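You operate a simulated robot arm through the tools that you are given. There is no shell and no other tool.

The job below is to be done with a simulated robot arm. You get a single attempt, and the scene is never put back.

## Task
Open the valves of feet 3 and 4, set the clamp pressure to 4 bar and clamp the panel.
Fine: valves and pressure before the clamp; watch those two feet grip; the other valves stay shut; leave other panels and controls.

It is judged by the outcome, as a careful person would: the job done as asked, and still so three seconds after it is handed in. It fails if anything else is knocked over, pushed out of place, dropped, spilled or broken.

## Robot
A 7-joint arm with a two-finger parallel gripper, fixed in place. Base frame: the origin is at the foot of the arm, x ahead of it, y to its left, z up. Lengths are in cm, angles in rad, forces in N, time in s.
With the tool pointing down near the work surface it reaches from about 30 to 64 cm from the base axis. Its first joint turns from -2.496 to 2.496 rad. Payload 3 kg.
The TCP is the grasp point between the finger pads, 3 cm short of the fingertips. In the tool frame z runs along the fingers and y along their closing line. Largest opening 9.4 cm; finger width 2.8, thickness 1; the body of the gripper, 5 by 9.6 cm, starts 5.5 cm behind the TCP.
Orientation is that of the tool frame in the base frame, as [roll, pitch, yaw] about the fixed x, y, z axes, in that order (R = Rz(yaw) Ry(pitch) Rx(roll)). With the fingers straight down and closing along the base's y, the tool's x points along the base's -x, its y along +y and its z along -z.

## Interface
- The arm moves only by the tool apply_moves. Its argument "targets" is a list of rows, each an object (a shift or turn left out is 0, a gripper value left out holds the last) with "dp": the shift along the base's x, y, z in units of 50 mm (1.0 is 50 mm), a list of three; "rot": the turn, a rotation vector about the base's x, y, z in units of 5 degrees (1.0 is 5 degrees), a list of three; "fingers": the closure in counts, from 0 (fully open) to 255 (shut). In form: [{"dp": [dx, dy, dz], "rot": [rx, ry, rz], "fingers": fingers}, ...]. A call has 1 to 20 rows; each row shifts and turns the commanded pose from where the row before left it. A call with a number of a shift or a turn outside -1 to 1 is refused whole. A row lasts 0.2 s, in which the tool goes at most 5 cm and 0.15 rad; a call with a longer step from one row to the next is refused whole, and so is a gripper value outside its range. Where a pose cannot be reached the arm comes as near as it can. A force on the tool above 90 N (or 10 N above the force at the start of the call, whichever is more), or a blocked arm, ends the call early, and 0.2 s more pass. Each finger travels about 7.2 cm/s and halts on what it meets, pressing with about 27 N; the grip force reading is that of the motor and also rises with nothing between the fingers. The clock runs only during rows and for 0.2 s after the last one: add rows that do not move to give the fingers time. The reply holds the time, the measured pose of the TCP, the force on the tool along the base axes, the opening and the grip force, in the units named above and with some noise, with the torque about the TCP (base axes, N m) and any sound that the robot's microphone picked up.
- Cameras (640 x 400 px; columns grow to the right, rows downward): "scene" is fixed at [4.46, 65.1, 157.88]; the picture's right is [-0.59, -0.81, 0.00], its down [-0.63, 0.46, -0.62] and it looks along [0.50, -0.36, -0.78] (base axes); focal length 214 px, centre (320, 200). "wrist" rides on the gripper at [7.6, 1.4, -10.3] in the tool frame; the picture's right is [-0.18, 0.98, 0.00], its down [-0.75, -0.14, -0.64] and it looks along [-0.63, -0.12, 0.77] (tool axes); focal length 243 px, centre (320, 200). There is no depth. A picture from a camera that has moved, and an enlarged one, comes with that camera's place and axes in the base frame and with its lens. The place of the scene camera against the robot may be out by one fixed shift of up to 1.2 cm in any direction.
- camera(camera): a new picture of that camera. No time passes.
- inspect(camera, box): a new picture of the part [left, top, right, bottom] of that camera's present view, enlarged. No time passes.
- close_job(): hands the job in; it is judged then, once.

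Places have to be worked out from the pictures, the camera data and where the tool is seen. Open the gripper and draw the arm clear of the work before you hand the job in, unless the task says otherwise.

The tools are called as name(argument=value, ...) on one line, values as JSON. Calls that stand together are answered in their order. apply_moves: Moves the arm, as the interface text tells. Its arguments: {"type":"object","properties":{"targets":{"type":"array","items":{"type":"object","properties":{"dp":{"type":"array","items":{"type":"number"}},"rot":{"type":"array","items":{"type":"number"}},"fingers":{"type":"number"}}}}},"required":["targets"]} The other tools are called the same way: camera (camera) takes a picture; inspect (camera, box) takes an enlarged picture of a part of a camera's view; close_job () hands the job in.

At the start:

```text
clock: 0.0
tcp_pos: [36.3, 26.53, 134.87]
orientation: [3.14, 0.0, 3.141]
ft_force: [0.4, -0.8, 0.0]
ft_torque: [0.01, 0.03, -0.02]
gripper_width: 9.4
grip_force: 0.0
```

scene: 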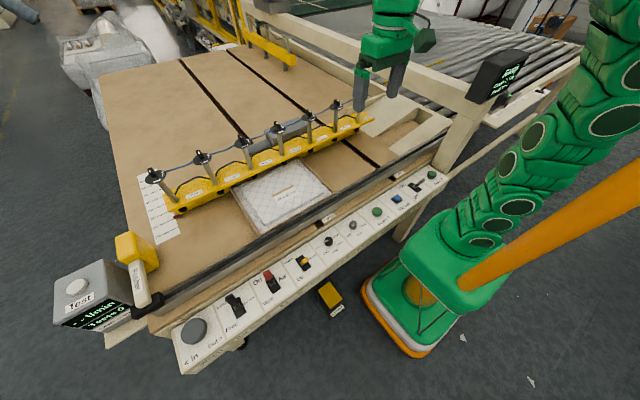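
wrist: 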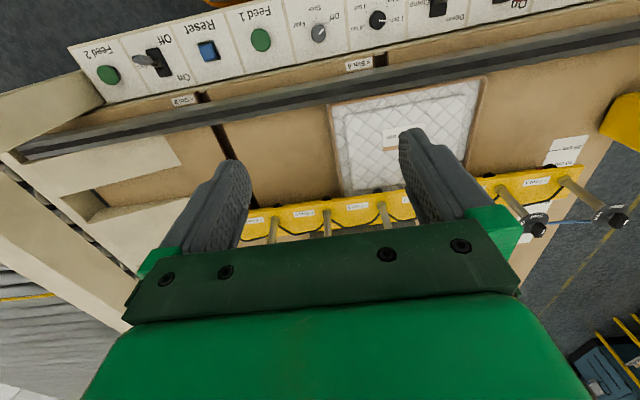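

I'll start by looking at the scene in detail, enlarging the control panel and the row of feet.

inspect(camera="scene", box=[130, 90, 290, 190])

inspect(camera="scene", box=[240, 80, 400, 180])

inspect(camera="scene", box=[160, 250, 320, 350])

inspect(camera="scene", box=[290, 170, 450, 270])

inspect(camera="scene", box=[40, 230, 200, 330])

inspect(camera="scene", box=[440, 40, 560, 115])

inspect(camera="wrist", box=[240, 0, 560, 200])

```text
4.00 times, centred on (210, 140) of scene
camera zoom: at [4.46, 65.1, 157.88], right [-0.59, -0.81, 0.0], down [-0.63, 0.46, -0.62], along [0.5, -0.36, -0.78], focal length 858 px, centre (760, 440)
```

zoom: 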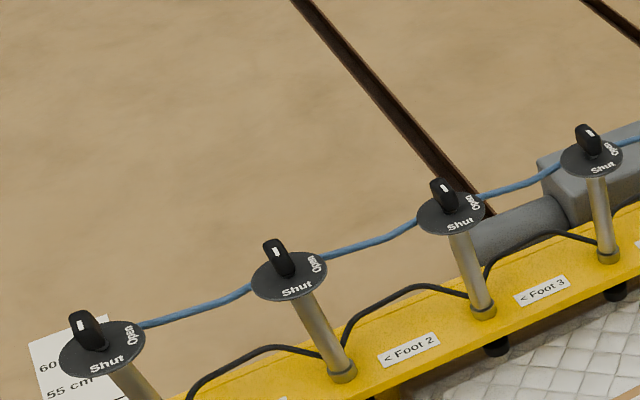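

```text
4.00 times, centred on (320, 130) of scene
camera zoom: at [4.46, 65.1, 157.88], right [-0.59, -0.81, 0.0], down [-0.63, 0.46, -0.62], along [0.5, -0.36, -0.78], focal length 858 px, centre (320, 480)
```

zoom: 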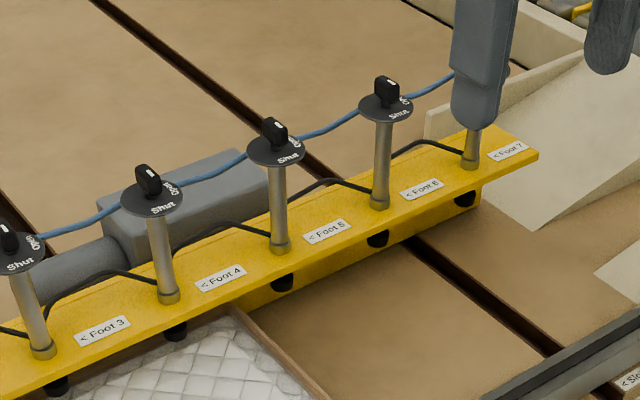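

```text
4.00 times, centred on (240, 300) of scene
camera zoom: at [4.46, 65.1, 157.88], right [-0.59, -0.81, 0.0], down [-0.63, 0.46, -0.62], along [0.5, -0.36, -0.78], focal length 858 px, centre (640, -200)
```

zoom: 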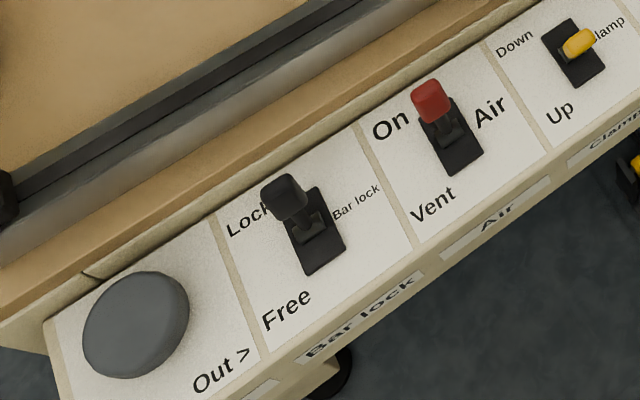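

```text
4.00 times, centred on (370, 220) of scene
camera zoom: at [4.46, 65.1, 157.88], right [-0.59, -0.81, 0.0], down [-0.63, 0.46, -0.62], along [0.5, -0.36, -0.78], focal length 858 px, centre (120, 120)
```

zoom: 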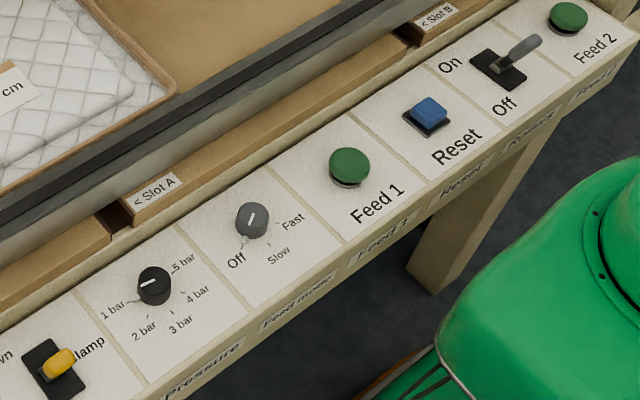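

```text
4.00 times, centred on (120, 280) of scene
camera zoom: at [4.46, 65.1, 157.88], right [-0.59, -0.81, 0.0], down [-0.63, 0.46, -0.62], along [0.5, -0.36, -0.78], focal length 858 px, centre (1120, -120)
```

zoom: 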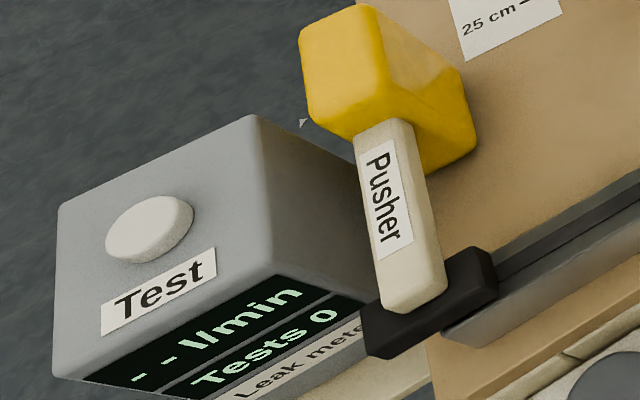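

```text
5.33 times, centred on (500, 78) of scene
camera zoom: at [4.46, 65.1, 157.88], right [-0.59, -0.81, 0.0], down [-0.63, 0.46, -0.62], along [0.5, -0.36, -0.78], focal length 1144 px, centre (-640, 853)
```

zoom: 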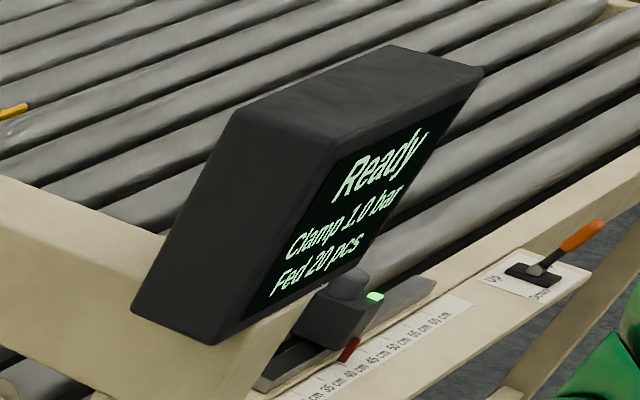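

```text
2.00 times, centred on (400, 100) of wrist
camera zoom: at [28.65, 27.95, 145.11], right [0.18, 0.98, 0.0], down [0.75, -0.14, 0.64], along [0.63, -0.12, -0.77], focal length 485 px, centre (160, 400)
```

zoom: 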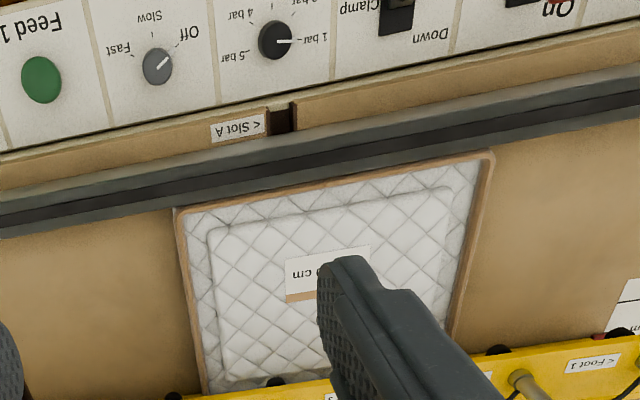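

The rough triangulation puts the pressure knob near (35, 39, 81), the clamp lever near (33, 52, 82), and valves 3 and 4 near (72, 50, 111) and (73, 36, 111). I'll enlarge the wrist view of the controls and the scene view of the valves to read the dial marks.

inspect(camera="wrist", box=[340, 0, 500, 100])

inspect(camera="scene", box=[220, 110, 300, 160])

inspect(camera="scene", box=[285, 230, 345, 280])

inspect(camera="wrist", box=[480, 150, 640, 250])

inspect(camera="scene", box=[320, 0, 640, 400])

```text
4.00 times, centred on (420, 50) of wrist
camera zoom: at [28.65, 27.95, 145.11], right [0.18, 0.98, 0.0], down [0.75, -0.14, 0.64], along [0.63, -0.12, -0.77], focal length 970 px, centre (-80, 800)
```

zoom: 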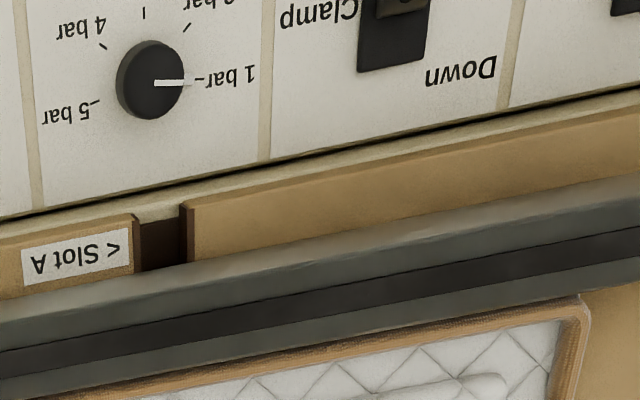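

```text
8.00 times, centred on (260, 135) of scene
camera zoom: at [4.46, 65.1, 157.88], right [-0.59, -0.81, 0.0], down [-0.63, 0.46, -0.62], along [0.5, -0.36, -0.78], focal length 1716 px, centre (800, 720)
```

zoom: 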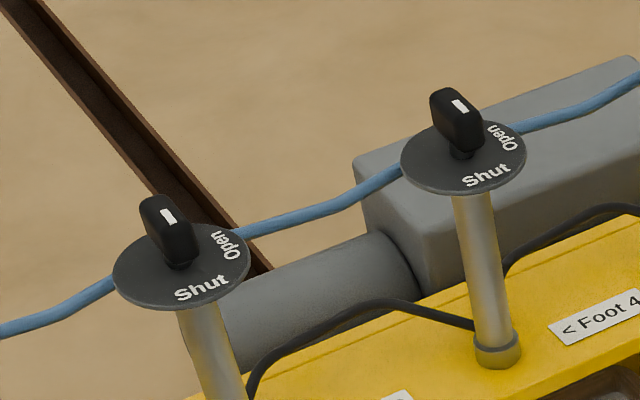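

```text
8.00 times, centred on (315, 255) of scene
camera zoom: at [4.46, 65.1, 157.88], right [-0.59, -0.81, 0.0], down [-0.63, 0.46, -0.62], along [0.5, -0.36, -0.78], focal length 1716 px, centre (360, -240)
```

zoom: 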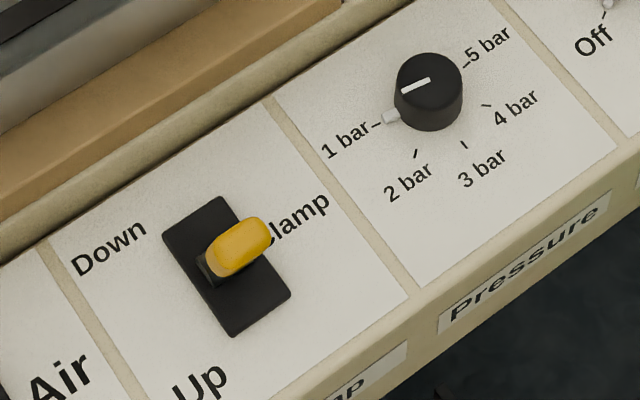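

```text
4.00 times, centred on (560, 200) of wrist
camera zoom: at [28.65, 27.95, 145.11], right [0.18, 0.98, 0.0], down [0.75, -0.14, 0.64], along [0.63, -0.12, -0.77], focal length 970 px, centre (-640, 200)
```

zoom: 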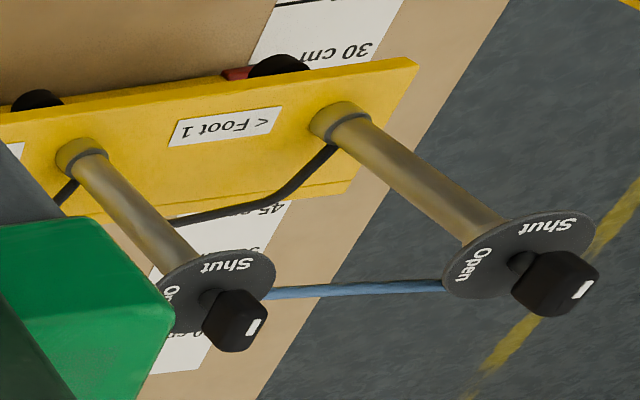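

```text
1.00 times, centred on (480, 200) of scene (not enlarged: the box is as wide or as high as the picture)
camera zoom: at [4.46, 65.1, 157.88], right [-0.59, -0.81, 0.0], down [-0.63, 0.46, -0.62], along [0.5, -0.36, -0.78], focal length 214 px, centre (160, 200)
```

zoom: 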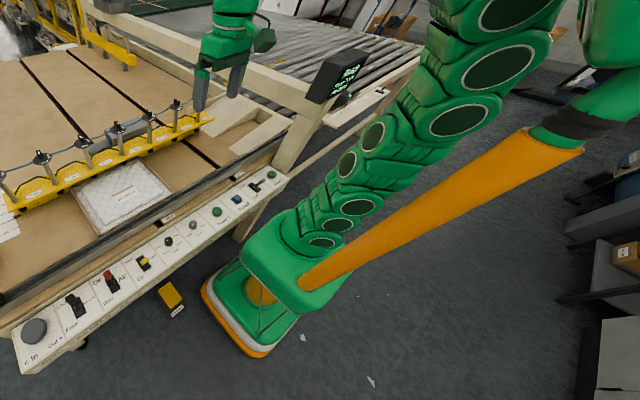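

The valve pointers sit at "Shut" (facing -x), and "Open" lies a quarter turn counter-clockwise from above (facing -y). I'll test reach at a safe height by moving the tool toward the valves at z≈135.

apply_moves(targets=[{"dp": [0.5, 0.3, 0]}, {"dp": [0.6, 0.4, 0]}, {"dp": [0.6, 0.4, 0]}, {"dp": [0.6, 0.4, 0]}, {"dp": [0.5, 0.3, 0]}, {"dp": [0, 0, 0]}, {"dp": [0, 0, 0]}])

```text
clock: 1.6
tcp_pos: [45.86, 32.66, 133.78]
orientation: [-3.141, 0.0, -3.141]
ft_force: [-0.1, 0.0, 0.2]
ft_torque: [-0.02, 0.0, -0.02]
gripper_width: 9.4
grip_force: 0.0
out of reach, approached as far as the arm can: row 3, 4, 5
```

Tool-down reach at this height ends near r≈56 cm, so the valves at r≈82–88 will need a tilted tool. I'll do the pressure knob first, since it is well within reach, and hover above it for a close look.

apply_moves(targets=[{"dp": [-0.6, 0.2, 0]}, {"dp": [-0.6, 0.3, -0.3]}, {"dp": [-0.5, 0.3, -0.7]}, {"dp": [-0.3, 0.2, -0.9]}, {"dp": [-0.2, 0.2, -0.9]}, {"dp": [0, 0.1, -0.9]}, {"dp": [0, 0, -0.9]}, {"dp": [0, 0, -0.9]}, {"dp": [0, 0, -0.9]}, {"dp": [0, 0, -0.6]}, {"dp": [0, 0, 0]}])

camera(camera="wrist")

camera(camera="scene")

```text
clock: 4.0
tcp_pos: [35.16, 39.1, 98.74]
orientation: [-3.138, 0.0, -3.141]
ft_force: [-0.7, 0.1, 0.0]
ft_torque: [0.02, 0.03, 0.01]
gripper_width: 9.39
grip_force: 0.1
```

```text
taken
camera wrist: at [27.52, 40.46, 108.98], right [0.18, 0.98, 0.0], down [0.75, -0.14, 0.64], along [0.63, -0.12, -0.77], focal length 243 px, centre (320, 200)
```

wrist: 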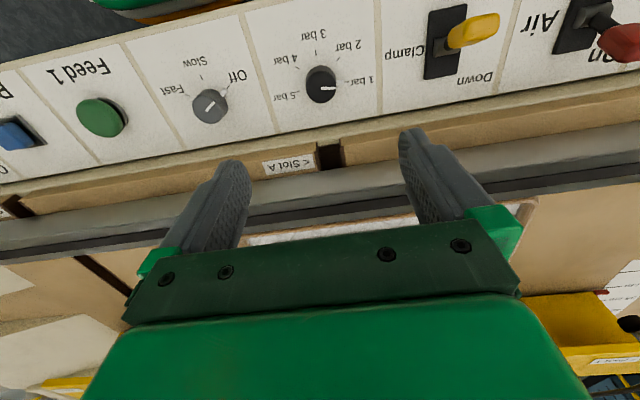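

```text
taken
```

scene: 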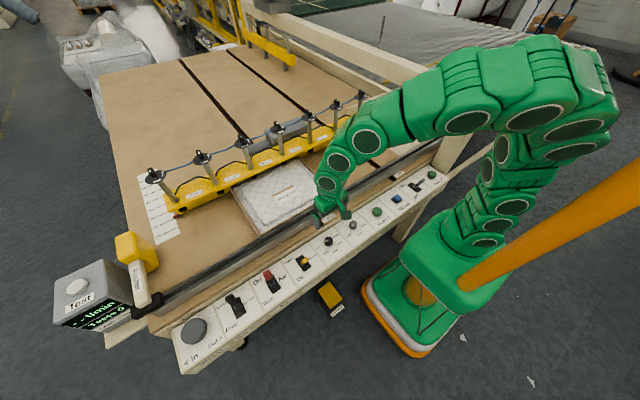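

The hover is right over the controls. I'll enlarge the pressure dial and clamp lever.

inspect(camera="wrist", box=[256, 20, 384, 100])

inspect(camera="wrist", box=[380, 0, 540, 100])

inspect(camera="scene", box=[280, 180, 380, 280])

```text
5.00 times, centred on (320, 60) of wrist
camera zoom: at [27.52, 40.46, 108.98], right [0.18, 0.98, 0.0], down [0.75, -0.14, 0.64], along [0.63, -0.12, -0.77], focal length 1213 px, centre (320, 900)
```

zoom: 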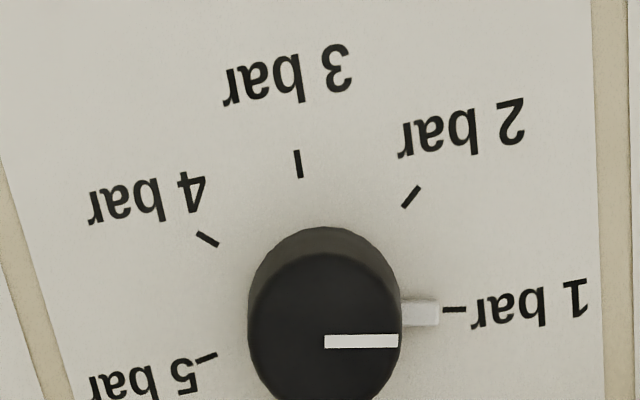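

```text
4.00 times, centred on (460, 50) of wrist
camera zoom: at [27.52, 40.46, 108.98], right [0.18, 0.98, 0.0], down [0.75, -0.14, 0.64], along [0.63, -0.12, -0.77], focal length 970 px, centre (-240, 800)
```

zoom: 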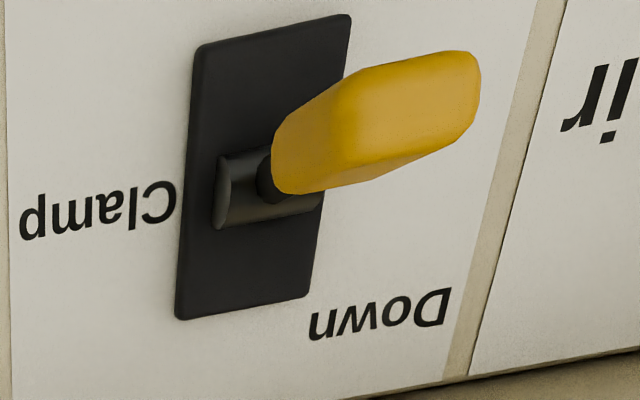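

```text
4.00 times, centred on (330, 230) of scene
camera zoom: at [4.46, 65.1, 157.88], right [-0.59, -0.81, 0.0], down [-0.63, 0.46, -0.62], along [0.5, -0.36, -0.78], focal length 858 px, centre (280, 80)
```

zoom: 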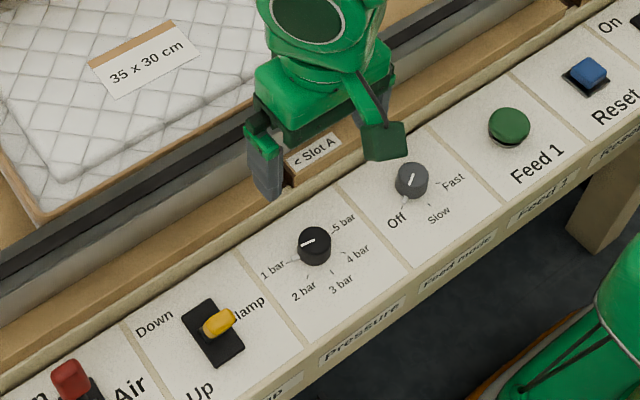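

The ticks fit a circle centred at (34.7, 39.2) on a panel plane at z≈79.8. 1 bar is at 80° and 4 bar at 230°, so the knob needs +150° counter-clockwise. The knob top is near z≈82 with a diameter of about 3.1 cm. I'll pre-rotate the tool by −75° and part-close the fingers above it.

apply_moves(targets=[{"dp": [-0.096, 0.014, 0], "rot": [0, 0, -1], "fingers": 110}, {"rot": [0, 0, -1]}, {"rot": [0, 0, -1]}, {"rot": [0, 0, -1]}, {"rot": [0, 0, -1]}, {"rot": [0, 0, -1]}, {"rot": [0, 0, -1]}, {"rot": [0, 0, -1]}, {"rot": [0, 0, -1]}, {"rot": [0, 0, -1]}, {"rot": [0, 0, -1]}, {"rot": [0, 0, -1]}, {"rot": [0, 0, -1]}, {"rot": [0, 0, -1]}, {"rot": [0, 0, -1]}, {"dp": [0, 0, -0.8]}, {"dp": [0, 0, -0.6]}, {}])

camera(camera="wrist")

inspect(camera="scene", box=[280, 180, 380, 280])

```text
clock: 7.8
tcp_pos: [34.6, 39.64, 91.57]
orientation: [-3.141, -0.002, 1.833]
ft_force: [-0.1, 0.0, 0.0]
ft_torque: [-0.02, -0.01, 0.01]
gripper_width: 5.33
grip_force: 0.0
```

```text
taken
camera wrist: at [33.9, 47.35, 101.99], right [1.0, 0.08, 0.0], down [0.06, -0.77, 0.64], along [0.05, -0.64, -0.77], focal length 243 px, centre (320, 200)
```

wrist: 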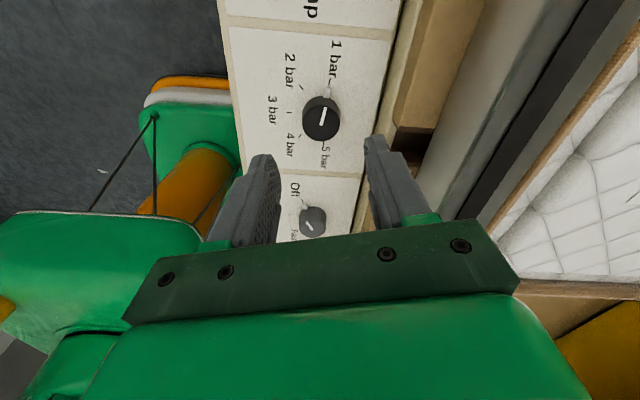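

```text
4.00 times, centred on (330, 230) of scene
camera zoom: at [4.46, 65.1, 157.88], right [-0.59, -0.81, 0.0], down [-0.63, 0.46, -0.62], along [0.5, -0.36, -0.78], focal length 858 px, centre (280, 80)
```

zoom: 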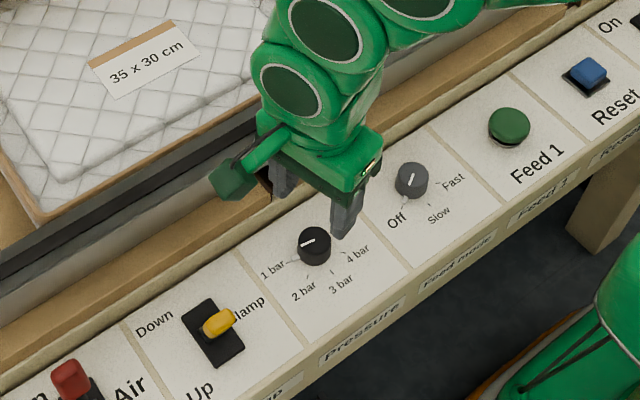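

The rotation is done. I'll enlarge the knob to check its centring between the fingers.

inspect(camera="wrist", box=[256, 70, 384, 150])

```text
5.00 times, centred on (320, 110) of wrist
camera zoom: at [33.9, 47.35, 101.99], right [1.0, 0.08, 0.0], down [0.06, -0.77, 0.64], along [0.05, -0.64, -0.77], focal length 1213 px, centre (320, 650)
```

zoom: 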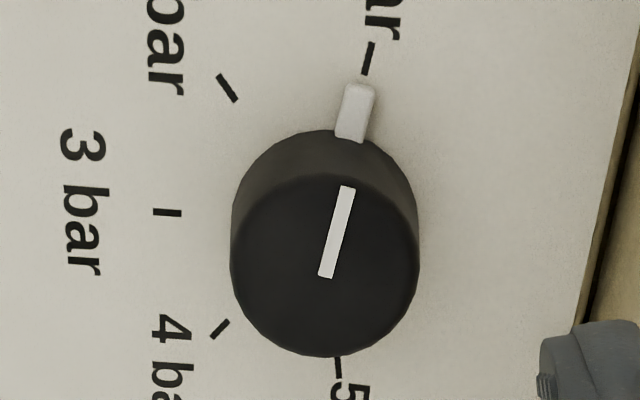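

The knob centre is confirmed at (34.65, 39.17). I'll correct y by −0.47 cm and descend to just above grasp depth.

apply_moves(targets=[{"dp": [0.01, -0.094, 0]}, {"dp": [0, 0, -0.5]}, {"dp": [0, 0, -0.4]}, {"dp": [0, 0, -0.3]}, {"dp": [0, 0, -0.2]}, {}, {}])

camera(camera="wrist")

```text
clock: 9.4
tcp_pos: [34.52, 38.94, 84.72]
orientation: [-3.141, -0.001, 1.834]
ft_force: [0.0, 0.5, 0.2]
ft_torque: [-0.03, -0.05, 0.0]
gripper_width: 5.33
grip_force: 0.0
```

```text
taken
camera wrist: at [33.88, 46.6, 95.09], right [1.0, 0.08, 0.0], down [0.06, -0.76, 0.64], along [0.05, -0.64, -0.77], focal length 243 px, centre (320, 200)
```

wrist: 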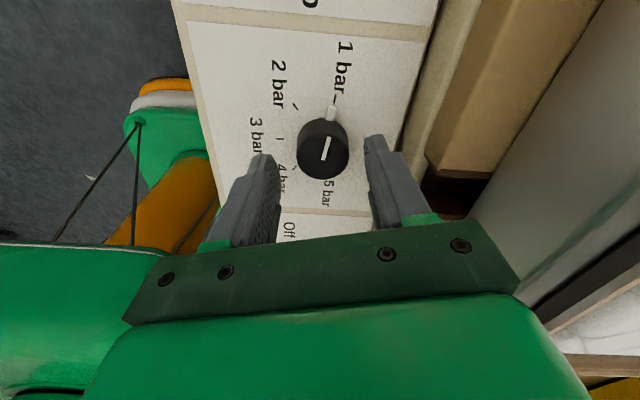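

The knob sits centred between the fingers. I'll narrow the fingers a little, lower 1 cm, and then close on the knob.

apply_moves(targets=[{"dp": [0.02, 0.04, 0], "fingers": 138}, {}, {"dp": [0, 0, -0.1]}, {"dp": [0, 0, -0.1]}, {}, {"fingers": 200}, {"fingers": 255}, {}, {}])

camera(camera="wrist")

```text
clock: 11.4
tcp_pos: [34.68, 39.27, 83.72]
orientation: [3.139, -0.002, 1.832]
ft_force: [29.9, 7.1, -1.2]
ft_torque: [0.11, -1.01, 0.03]
gripper_width: 3.27
grip_force: 45.1
```

```text
taken
camera wrist: at [33.97, 46.95, 94.11], right [1.0, 0.08, 0.0], down [0.06, -0.77, 0.64], along [0.05, -0.64, -0.77], focal length 243 px, centre (320, 200)
```

wrist: 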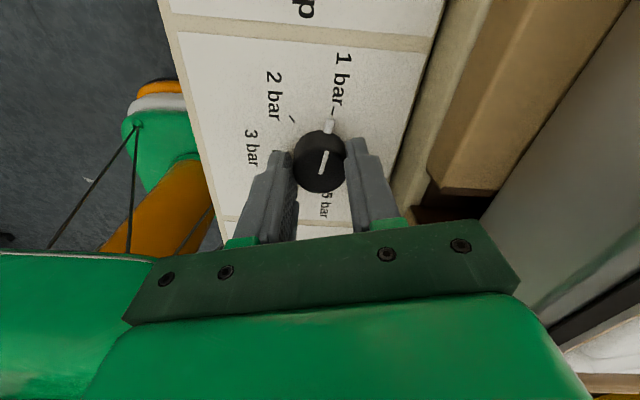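

The grip is on (3.27 cm), but there is a 30 N side load along +x, so the tool sits slightly off centre. I'll nudge +x by 1 mm to relax it.

apply_moves(targets=[{"dp": [0.02, 0.005, 0]}, {}])

```text
clock: 12.0
tcp_pos: [34.78, 39.15, 83.77]
orientation: [-3.141, -0.001, 1.833]
ft_force: [21.5, 23.6, -14.1]
ft_torque: [0.68, -0.58, 0.09]
gripper_width: 3.27
grip_force: 45.0
```

The residual load is acceptable. I'll turn +25° and check the response.

apply_moves(targets=[{"rot": [0, 0, 1]}, {"rot": [0, 0, 1]}, {"rot": [0, 0, 1]}, {"rot": [0, 0, 1]}, {"rot": [0, 0, 1]}, {}])

camera(camera="wrist")

inspect(camera="scene", box=[440, 40, 560, 115])

```text
clock: 13.4
tcp_pos: [34.66, 39.16, 83.78]
orientation: [3.141, -0.002, 2.269]
ft_force: [13.6, 19.2, -0.1]
ft_torque: [0.53, -0.35, 0.01]
gripper_width: 3.25
grip_force: 45.6
```

```text
taken
camera wrist: at [30.82, 45.92, 94.15], right [0.87, 0.49, 0.0], down [0.38, -0.67, 0.64], along [0.31, -0.56, -0.77], focal length 243 px, centre (320, 200)
```

wrist: 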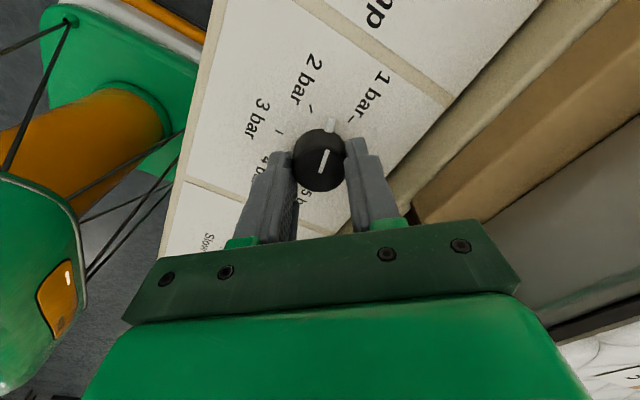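

```text
5.33 times, centred on (500, 78) of scene
camera zoom: at [4.46, 65.1, 157.88], right [-0.59, -0.81, 0.0], down [-0.63, 0.46, -0.62], along [0.5, -0.36, -0.78], focal length 1144 px, centre (-640, 853)
```

zoom: 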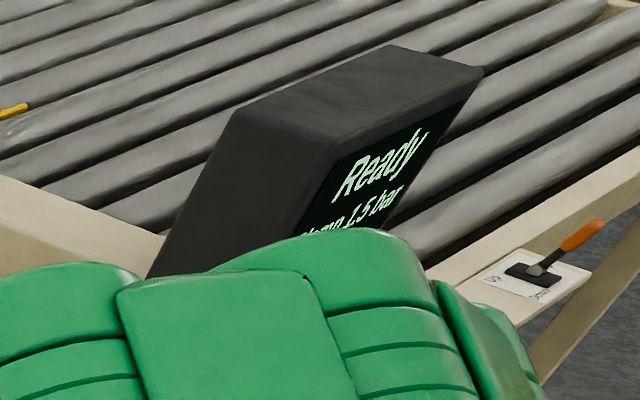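

The knob turned with the gripper and the display reads 1.5 bar, so 50° per bar holds. I'll continue by another 100°.

apply_moves(targets=[{"rot": [0, 0, 1]}, {"rot": [0, 0, 1]}, {"rot": [0, 0, 1]}, {"rot": [0, 0, 1]}, {"rot": [0, 0, 1]}, {"rot": [0, 0, 1]}, {"rot": [0, 0, 1]}, {"rot": [0, 0, 1]}, {"rot": [0, 0, 1]}, {"rot": [0, 0, 1]}, {"rot": [0, 0, 1]}, {"rot": [0, 0, 1]}, {"rot": [0, 0, 1]}, {"rot": [0, 0, 1]}, {"rot": [0, 0, 1]}, {"rot": [0, 0, 1]}, {"rot": [0, 0, 1]}, {"rot": [0, 0, 1]}, {"rot": [0, 0, 1]}, {"rot": [0, 0, 1]}])

camera(camera="wrist")

inspect(camera="scene", box=[440, 40, 560, 115])

```text
clock: 17.6
tcp_pos: [34.67, 39.27, 83.78]
orientation: [-3.141, 0.001, -2.266]
ft_force: [-16.4, 47.6, 9.3]
ft_torque: [1.17, 0.82, -0.02]
gripper_width: 3.23
grip_force: 44.7
```

```text
taken
camera wrist: at [28.63, 34.28, 94.1], right [-0.64, 0.77, 0.0], down [0.59, 0.49, 0.64], along [0.5, 0.41, -0.77], focal length 243 px, centre (320, 200)
```

wrist: 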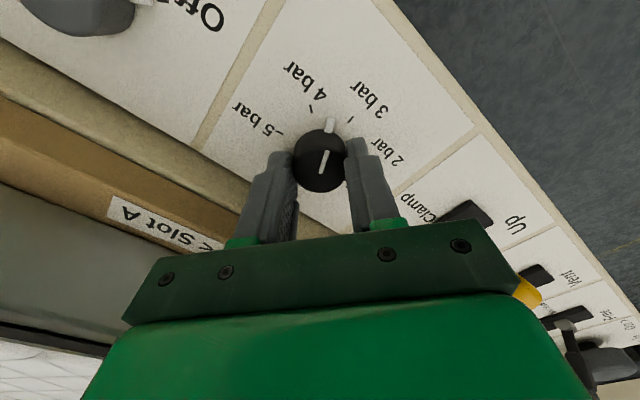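

```text
5.33 times, centred on (500, 78) of scene
camera zoom: at [4.46, 65.1, 157.88], right [-0.59, -0.81, 0.0], down [-0.63, 0.46, -0.62], along [0.5, -0.36, -0.78], focal length 1144 px, centre (-640, 853)
```

zoom: 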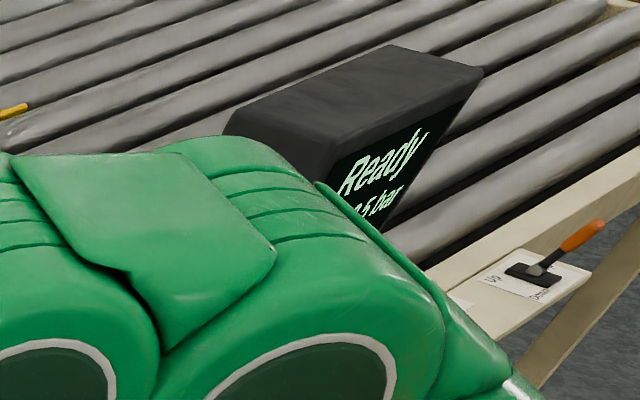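

It reads x.5 bar, consistent with 3.5. I'll relax the y load slightly and turn the last 25°.

apply_moves(targets=[{"dp": [-0.006, 0.016, 0], "rot": [0, 0, 1]}, {"rot": [0, 0, 1]}, {"rot": [0, 0, 1]}, {"rot": [0, 0, 1]}, {"rot": [0, 0, 1]}, {}])

camera(camera="wrist")

inspect(camera="scene", box=[440, 40, 560, 115])

```text
clock: 19.0
tcp_pos: [34.8, 39.29, 83.68]
orientation: [3.141, -0.001, -1.83]
ft_force: [-8.4, 26.7, 6.4]
ft_torque: [1.0, 0.18, 0.02]
gripper_width: 3.26
grip_force: 44.4
```

```text
taken
camera wrist: at [31.25, 32.22, 94.1], right [-0.9, 0.43, 0.0], down [0.33, 0.69, 0.64], along [0.28, 0.58, -0.77], focal length 243 px, centre (320, 200)
```

wrist: 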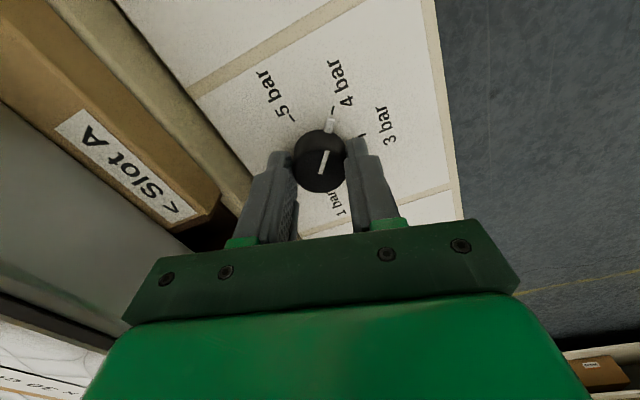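

```text
5.33 times, centred on (500, 78) of scene
camera zoom: at [4.46, 65.1, 157.88], right [-0.59, -0.81, 0.0], down [-0.63, 0.46, -0.62], along [0.5, -0.36, -0.78], focal length 1144 px, centre (-640, 853)
```

zoom: 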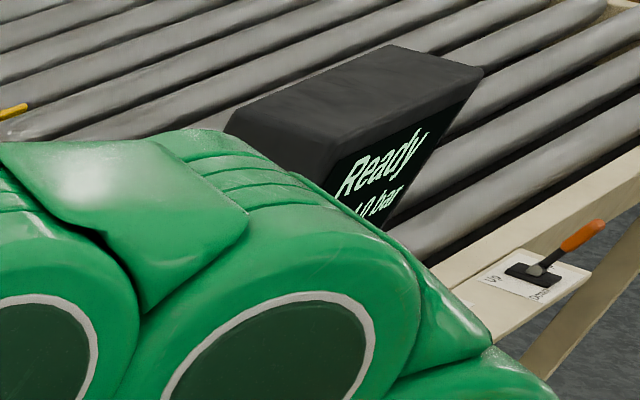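

The pointer is at the 4 bar tick and the display ends in ".0 bar". I'll open the fingers slightly and lift straight up, then verify.

apply_moves(targets=[{"fingers": 132}, {}, {}, {"dp": [0, 0, 0.3]}, {"dp": [0, 0, 0.6]}, {"dp": [0, 0, 0.9]}, {"dp": [0, 0, 0.9]}, {"dp": [0, 0, 0.9]}, {}])

camera(camera="wrist")

camera(camera="scene")

inspect(camera="scene", box=[440, 40, 560, 115])

```text
clock: 21.0
tcp_pos: [34.69, 39.04, 102.18]
orientation: [-3.141, 0.0, -1.833]
ft_force: [-0.1, -0.4, 0.2]
ft_torque: [-0.03, 0.01, 0.01]
gripper_width: 4.58
grip_force: 0.0
```

```text
taken
camera wrist: at [31.26, 32.13, 112.42], right [-0.9, 0.43, 0.0], down [0.33, 0.69, 0.64], along [0.28, 0.58, -0.77], focal length 243 px, centre (320, 200)
```

wrist: 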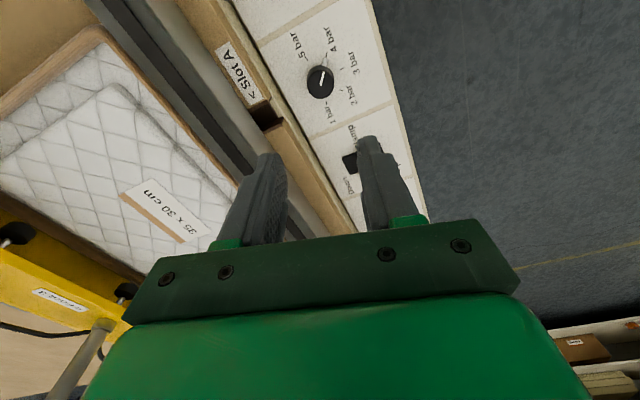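

```text
taken
```

scene: 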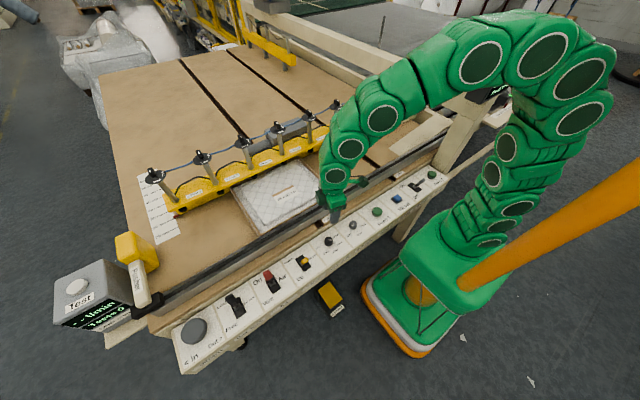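

```text
5.33 times, centred on (500, 78) of scene
camera zoom: at [4.46, 65.1, 157.88], right [-0.59, -0.81, 0.0], down [-0.63, 0.46, -0.62], along [0.5, -0.36, -0.78], focal length 1144 px, centre (-640, 853)
```

zoom: 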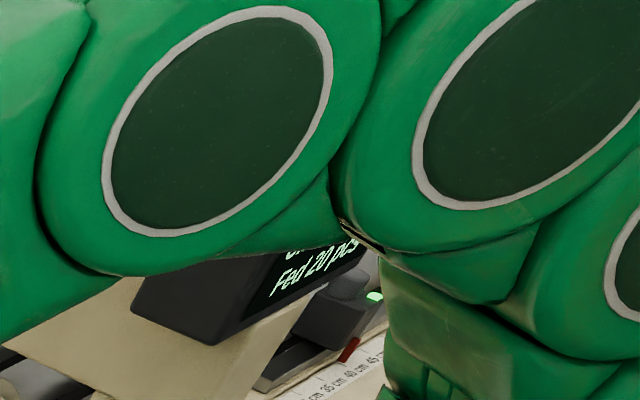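

Pressure is set, with the pointer on 4 bar. Next come the valves: I'll raise the tool, turn it to a heading of about 35° and retract toward the base, ready to tilt it outward.

apply_moves(targets=[{"dp": [0, -0.2, 0.6], "rot": [0, 0, -1]}, {"dp": [0, -0.3, 0.6], "rot": [0, 0, -1]}, {"dp": [0, -0.3, 0.6], "rot": [0, 0, -1]}, {"dp": [0.1, -0.3, 0.6], "rot": [0, 0, -1]}, {"dp": [0.1, -0.3, 0.6], "rot": [0, 0, -1]}, {"dp": [0.1, -0.3, 0.4], "rot": [0, 0, -1]}, {"dp": [0.1, -0.3, 0.4], "rot": [0, 0, -1]}, {"dp": [0.1, -0.2, 0.2], "rot": [0, 0, -1]}, {"fingers": 255}, {"rot": [0.574, -0.819, 0]}, {"rot": [0.574, -0.819, 0]}, {"rot": [0.574, -0.819, 0]}, {"rot": [0.574, -0.819, 0]}, {"rot": [0.574, -0.819, 0]}, {"rot": [0.574, -0.819, 0]}])

camera(camera="wrist")

camera(camera="scene")

```text
clock: 24.2
tcp_pos: [37.04, 28.51, 120.79]
orientation: [3.099, 0.496, -2.549]
ft_force: [0.4, -0.1, -0.5]
ft_torque: [0.02, 0.02, 0.02]
gripper_width: 0.04
grip_force: 27.4
```

```text
taken
camera wrist: at [26.75, 22.89, 126.27], right [-0.43, 0.89, 0.13], down [0.39, 0.06, 0.92], along [0.81, 0.45, -0.38], focal length 243 px, centre (320, 200)
```

wrist: 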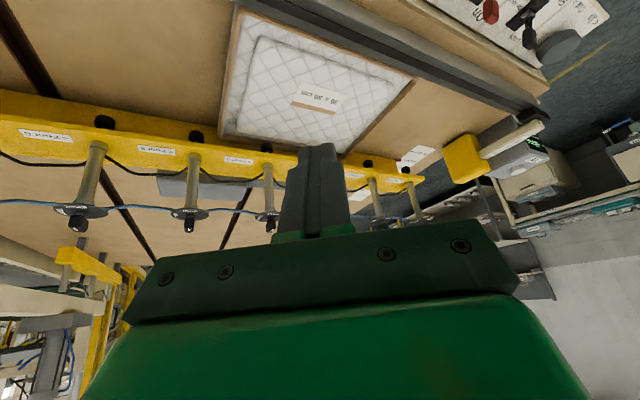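

```text
taken
```

scene: 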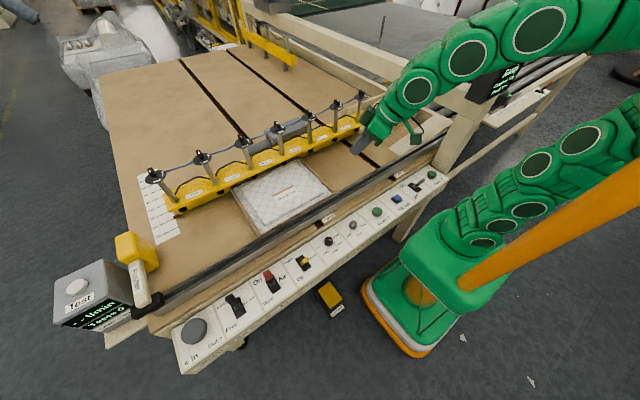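

The 30° tilt worked. I'll continue the tilt to 60° and move toward valve 4, stopping about 14 cm short of it to look at the knob.

apply_moves(targets=[{"rot": [0.574, -0.819, 0]}, {"rot": [0.574, -0.819, 0]}, {"rot": [0.574, -0.819, 0]}, {"rot": [0.574, -0.819, 0]}, {"rot": [0.574, -0.819, 0]}, {"rot": [0.574, -0.819, 0]}, {"dp": [0.6, 0, 0]}, {"dp": [0.7, 0, 0]}, {"dp": [0.7, 0, 0]}, {"dp": [0.7, 0, -0.1]}, {"dp": [0.7, 0, -0.1]}, {"dp": [0.7, 0, -0.1]}, {"dp": [0.5, 0, -0.1]}, {}])

camera(camera="wrist")

camera(camera="scene")

```text
clock: 27.2
tcp_pos: [60.98, 28.41, 120.89]
orientation: [3.139, 1.044, -2.532]
ft_force: [-0.2, -0.8, -0.3]
ft_torque: [-0.01, 0.04, -0.03]
gripper_width: 0.0
grip_force: 27.4
out of reach, approached as far as the arm can: row 6
```

```text
taken
camera wrist: at [49.65, 22.42, 119.64], right [-0.49, 0.86, 0.16], down [-0.06, -0.22, 0.97], along [0.87, 0.47, 0.16], focal length 243 px, centre (320, 200)
```

wrist: 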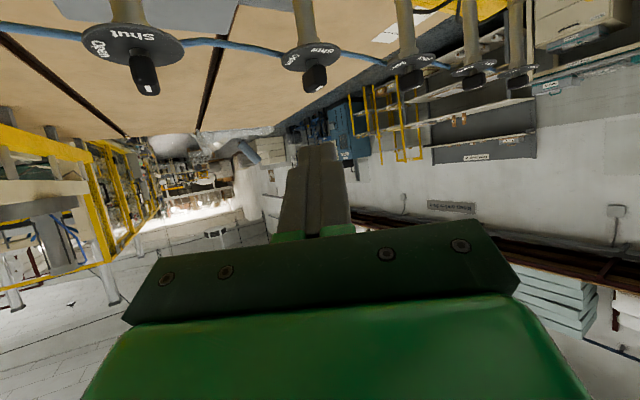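

```text
taken
```

scene: 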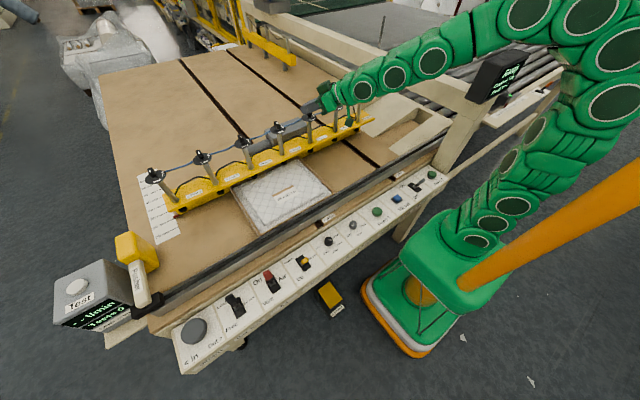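

The valve nearest the image centre, at (315, 75), works out as foot 4. The one at (140, 50) is foot 5. I'll enlarge both to measure knob shape and height.

inspect(camera="wrist", box=[256, 10, 384, 90])

inspect(camera="wrist", box=[60, 0, 220, 100])

inspect(camera="wrist", box=[360, 20, 488, 100])

inspect(camera="scene", box=[230, 70, 350, 145])

```text
5.00 times, centred on (320, 50) of wrist
camera zoom: at [49.65, 22.42, 119.64], right [-0.49, 0.86, 0.16], down [-0.06, -0.22, 0.97], along [0.87, 0.47, 0.16], focal length 1213 px, centre (320, 950)
```

zoom: 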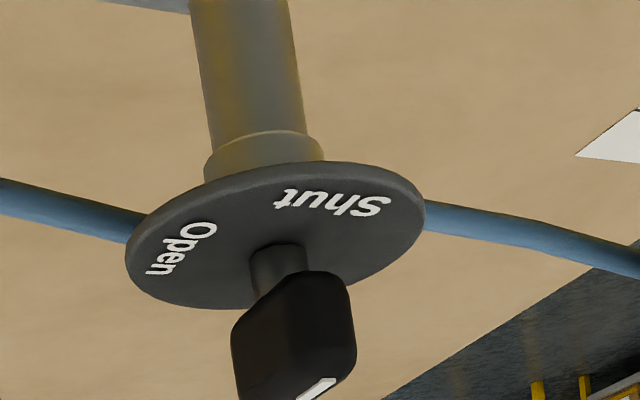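

```text
4.00 times, centred on (140, 50) of wrist
camera zoom: at [49.65, 22.42, 119.64], right [-0.49, 0.86, 0.16], down [-0.06, -0.22, 0.97], along [0.87, 0.47, 0.16], focal length 970 px, centre (1040, 800)
```

zoom: 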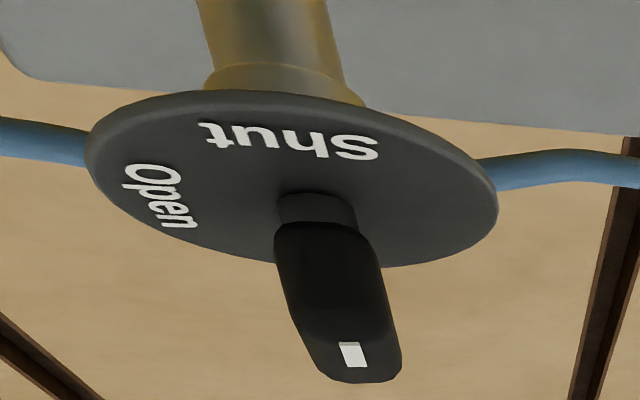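

```text
5.00 times, centred on (424, 60) of wrist
camera zoom: at [49.65, 22.42, 119.64], right [-0.49, 0.86, 0.16], down [-0.06, -0.22, 0.97], along [0.87, 0.47, 0.16], focal length 1213 px, centre (-200, 900)
```

zoom: 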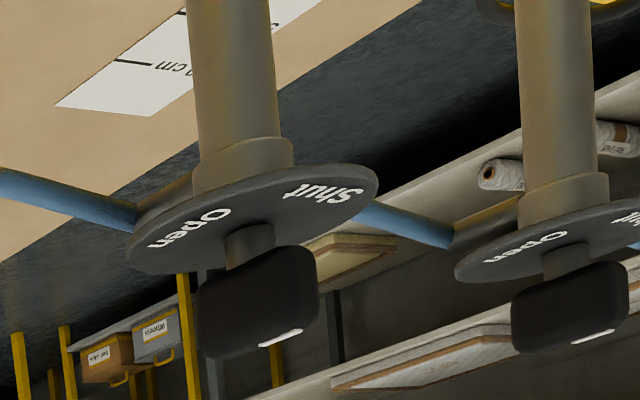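

```text
5.33 times, centred on (290, 108) of scene
camera zoom: at [4.46, 65.1, 157.88], right [-0.59, -0.81, 0.0], down [-0.63, 0.46, -0.62], along [0.5, -0.36, -0.78], focal length 1144 px, centre (480, 693)
```

zoom: 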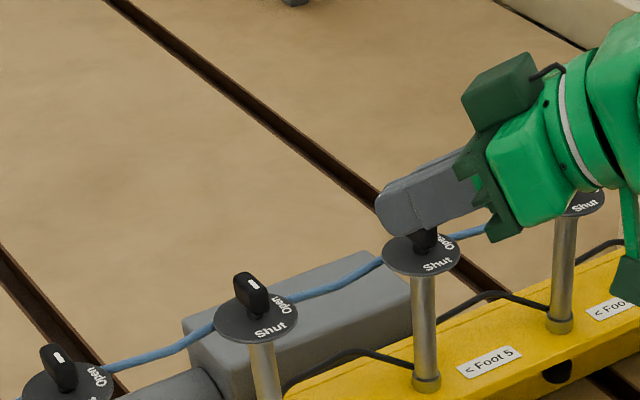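

Combining views, all the discs line up at x≈71.4, z≈109.8, with 14.25 cm spacing. Foot 4 is near (71.4, 35.9) and foot 3 near (71.4, 50.1). Each knob is a slab about 2.8×1.5 cm on a short post, topping out near z≈112.8. I plan to push the pointer end around with closed fingertips, so I'll go above and to the +y side of knob 4 and look.

apply_moves(targets=[{"dp": [0.2, 0.4, 0]}, {"dp": [0.3, 0.5, 0]}, {"dp": [0.3, 0.5, -0.1]}, {"dp": [0.3, 0.4, -0.2]}, {"dp": [0.12, 0.08, -0.28]}, {}, {}])

camera(camera="wrist")

inspect(camera="scene", box=[230, 80, 350, 155])

```text
clock: 28.8
tcp_pos: [66.92, 37.66, 118.28]
orientation: [3.141, 1.045, -2.531]
ft_force: [0.7, -0.3, -0.2]
ft_torque: [-0.03, 0.0, -0.02]
gripper_width: 0.0
grip_force: 26.5
```

```text
taken
camera wrist: at [55.52, 31.53, 116.92], right [-0.49, 0.86, 0.16], down [-0.06, -0.22, 0.97], along [0.87, 0.47, 0.16], focal length 243 px, centre (320, 200)
```

wrist: 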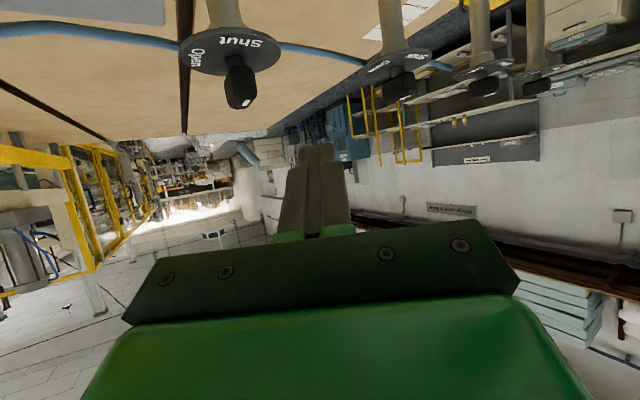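

```text
5.33 times, centred on (290, 118) of scene
camera zoom: at [4.46, 65.1, 157.88], right [-0.59, -0.81, 0.0], down [-0.63, 0.46, -0.62], along [0.5, -0.36, -0.78], focal length 1144 px, centre (480, 640)
```

zoom: 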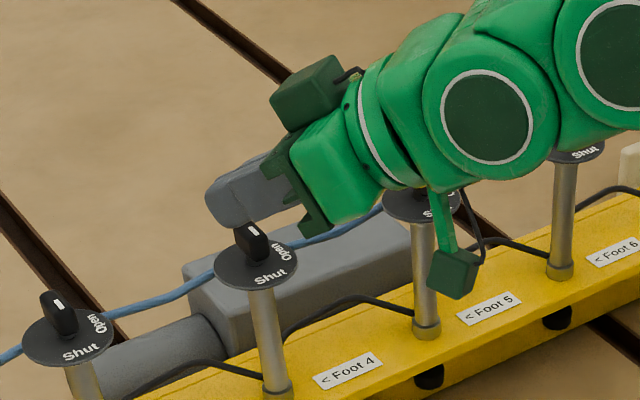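

The fingertips are above and beside knob 4. I'll enlarge the wrist view for precise knob coordinates.

inspect(camera="wrist", box=[160, 20, 320, 120])

inspect(camera="wrist", box=[240, 120, 400, 220])

inspect(camera="wrist", box=[340, 30, 460, 105])

```text
4.00 times, centred on (240, 70) of wrist
camera zoom: at [55.52, 31.53, 116.92], right [-0.49, 0.86, 0.16], down [-0.06, -0.22, 0.97], along [0.87, 0.47, 0.16], focal length 970 px, centre (640, 720)
```

zoom: 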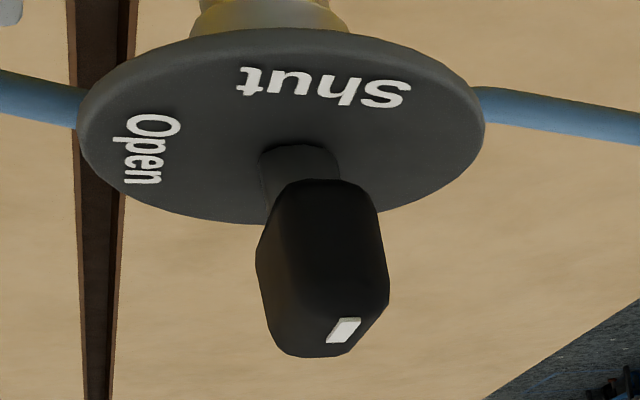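

```text
4.00 times, centred on (320, 170) of wrist
camera zoom: at [55.52, 31.53, 116.92], right [-0.49, 0.86, 0.16], down [-0.06, -0.22, 0.97], along [0.87, 0.47, 0.16], focal length 970 px, centre (320, 320)
```

zoom: 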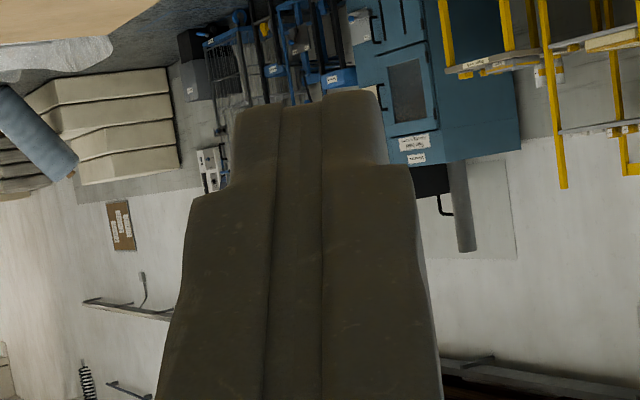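

```text
5.33 times, centred on (400, 68) of wrist
camera zoom: at [55.52, 31.53, 116.92], right [-0.49, 0.86, 0.16], down [-0.06, -0.22, 0.97], along [0.87, 0.47, 0.16], focal length 1294 px, centre (-107, 907)
```

zoom: 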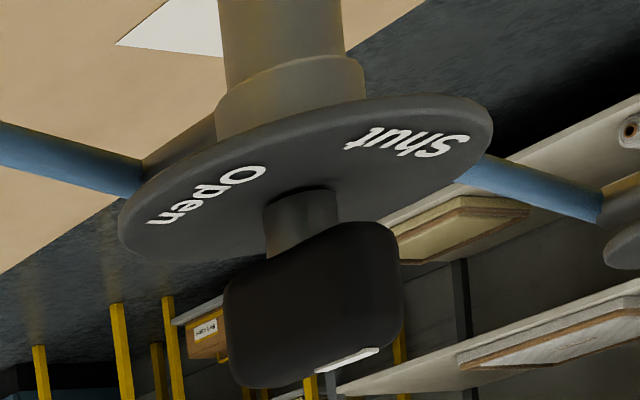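

Triangulating again puts knob 4's axis at (71.2, 35.75), disc top at z≈110.0 and the slab at z 110.9–112.8, sized 2.8×1.3 cm. I'll lower the closed fingertips on its +y side to slab height, clear of the disc.

apply_moves(targets=[{"dp": [-0.08, -0.09, 0]}, {"dp": [0, 0, -0.4]}, {"dp": [0, 0, -0.3]}, {"dp": [0, 0, -0.2]}, {}, {}])

inspect(camera="wrist", box=[160, 60, 400, 210])

inspect(camera="scene", box=[250, 100, 314, 140])

```text
clock: 30.2
tcp_pos: [66.63, 37.33, 113.59]
orientation: [3.139, 1.044, -2.533]
ft_force: [-0.4, 0.2, 1.2]
ft_torque: [0.0, -0.02, 0.01]
gripper_width: 0.0
grip_force: 27.5
```

```text
2.67 times, centred on (280, 135) of wrist
camera zoom: at [55.28, 31.3, 112.18], right [-0.49, 0.86, 0.16], down [-0.06, -0.22, 0.97], along [0.87, 0.47, 0.16], focal length 647 px, centre (427, 373)
```

zoom: 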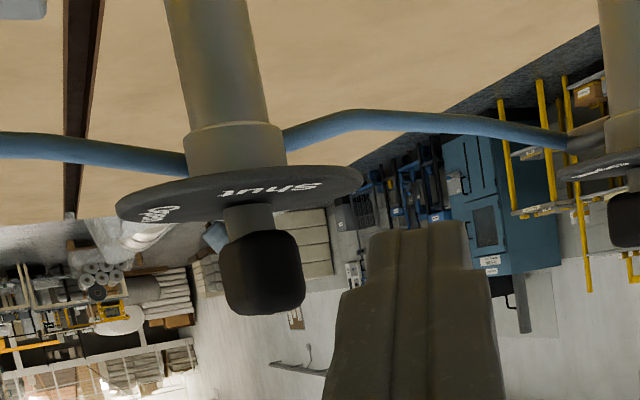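

```text
10.00 times, centred on (282, 120) of scene
camera zoom: at [4.46, 65.1, 157.88], right [-0.59, -0.81, 0.0], down [-0.63, 0.46, -0.62], along [0.5, -0.36, -0.78], focal length 2145 px, centre (700, 1000)
```

zoom: 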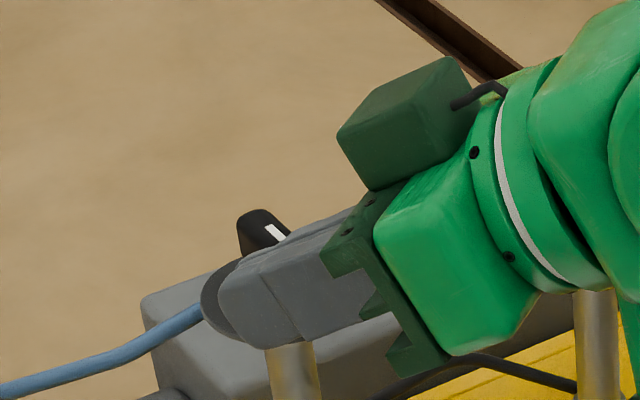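

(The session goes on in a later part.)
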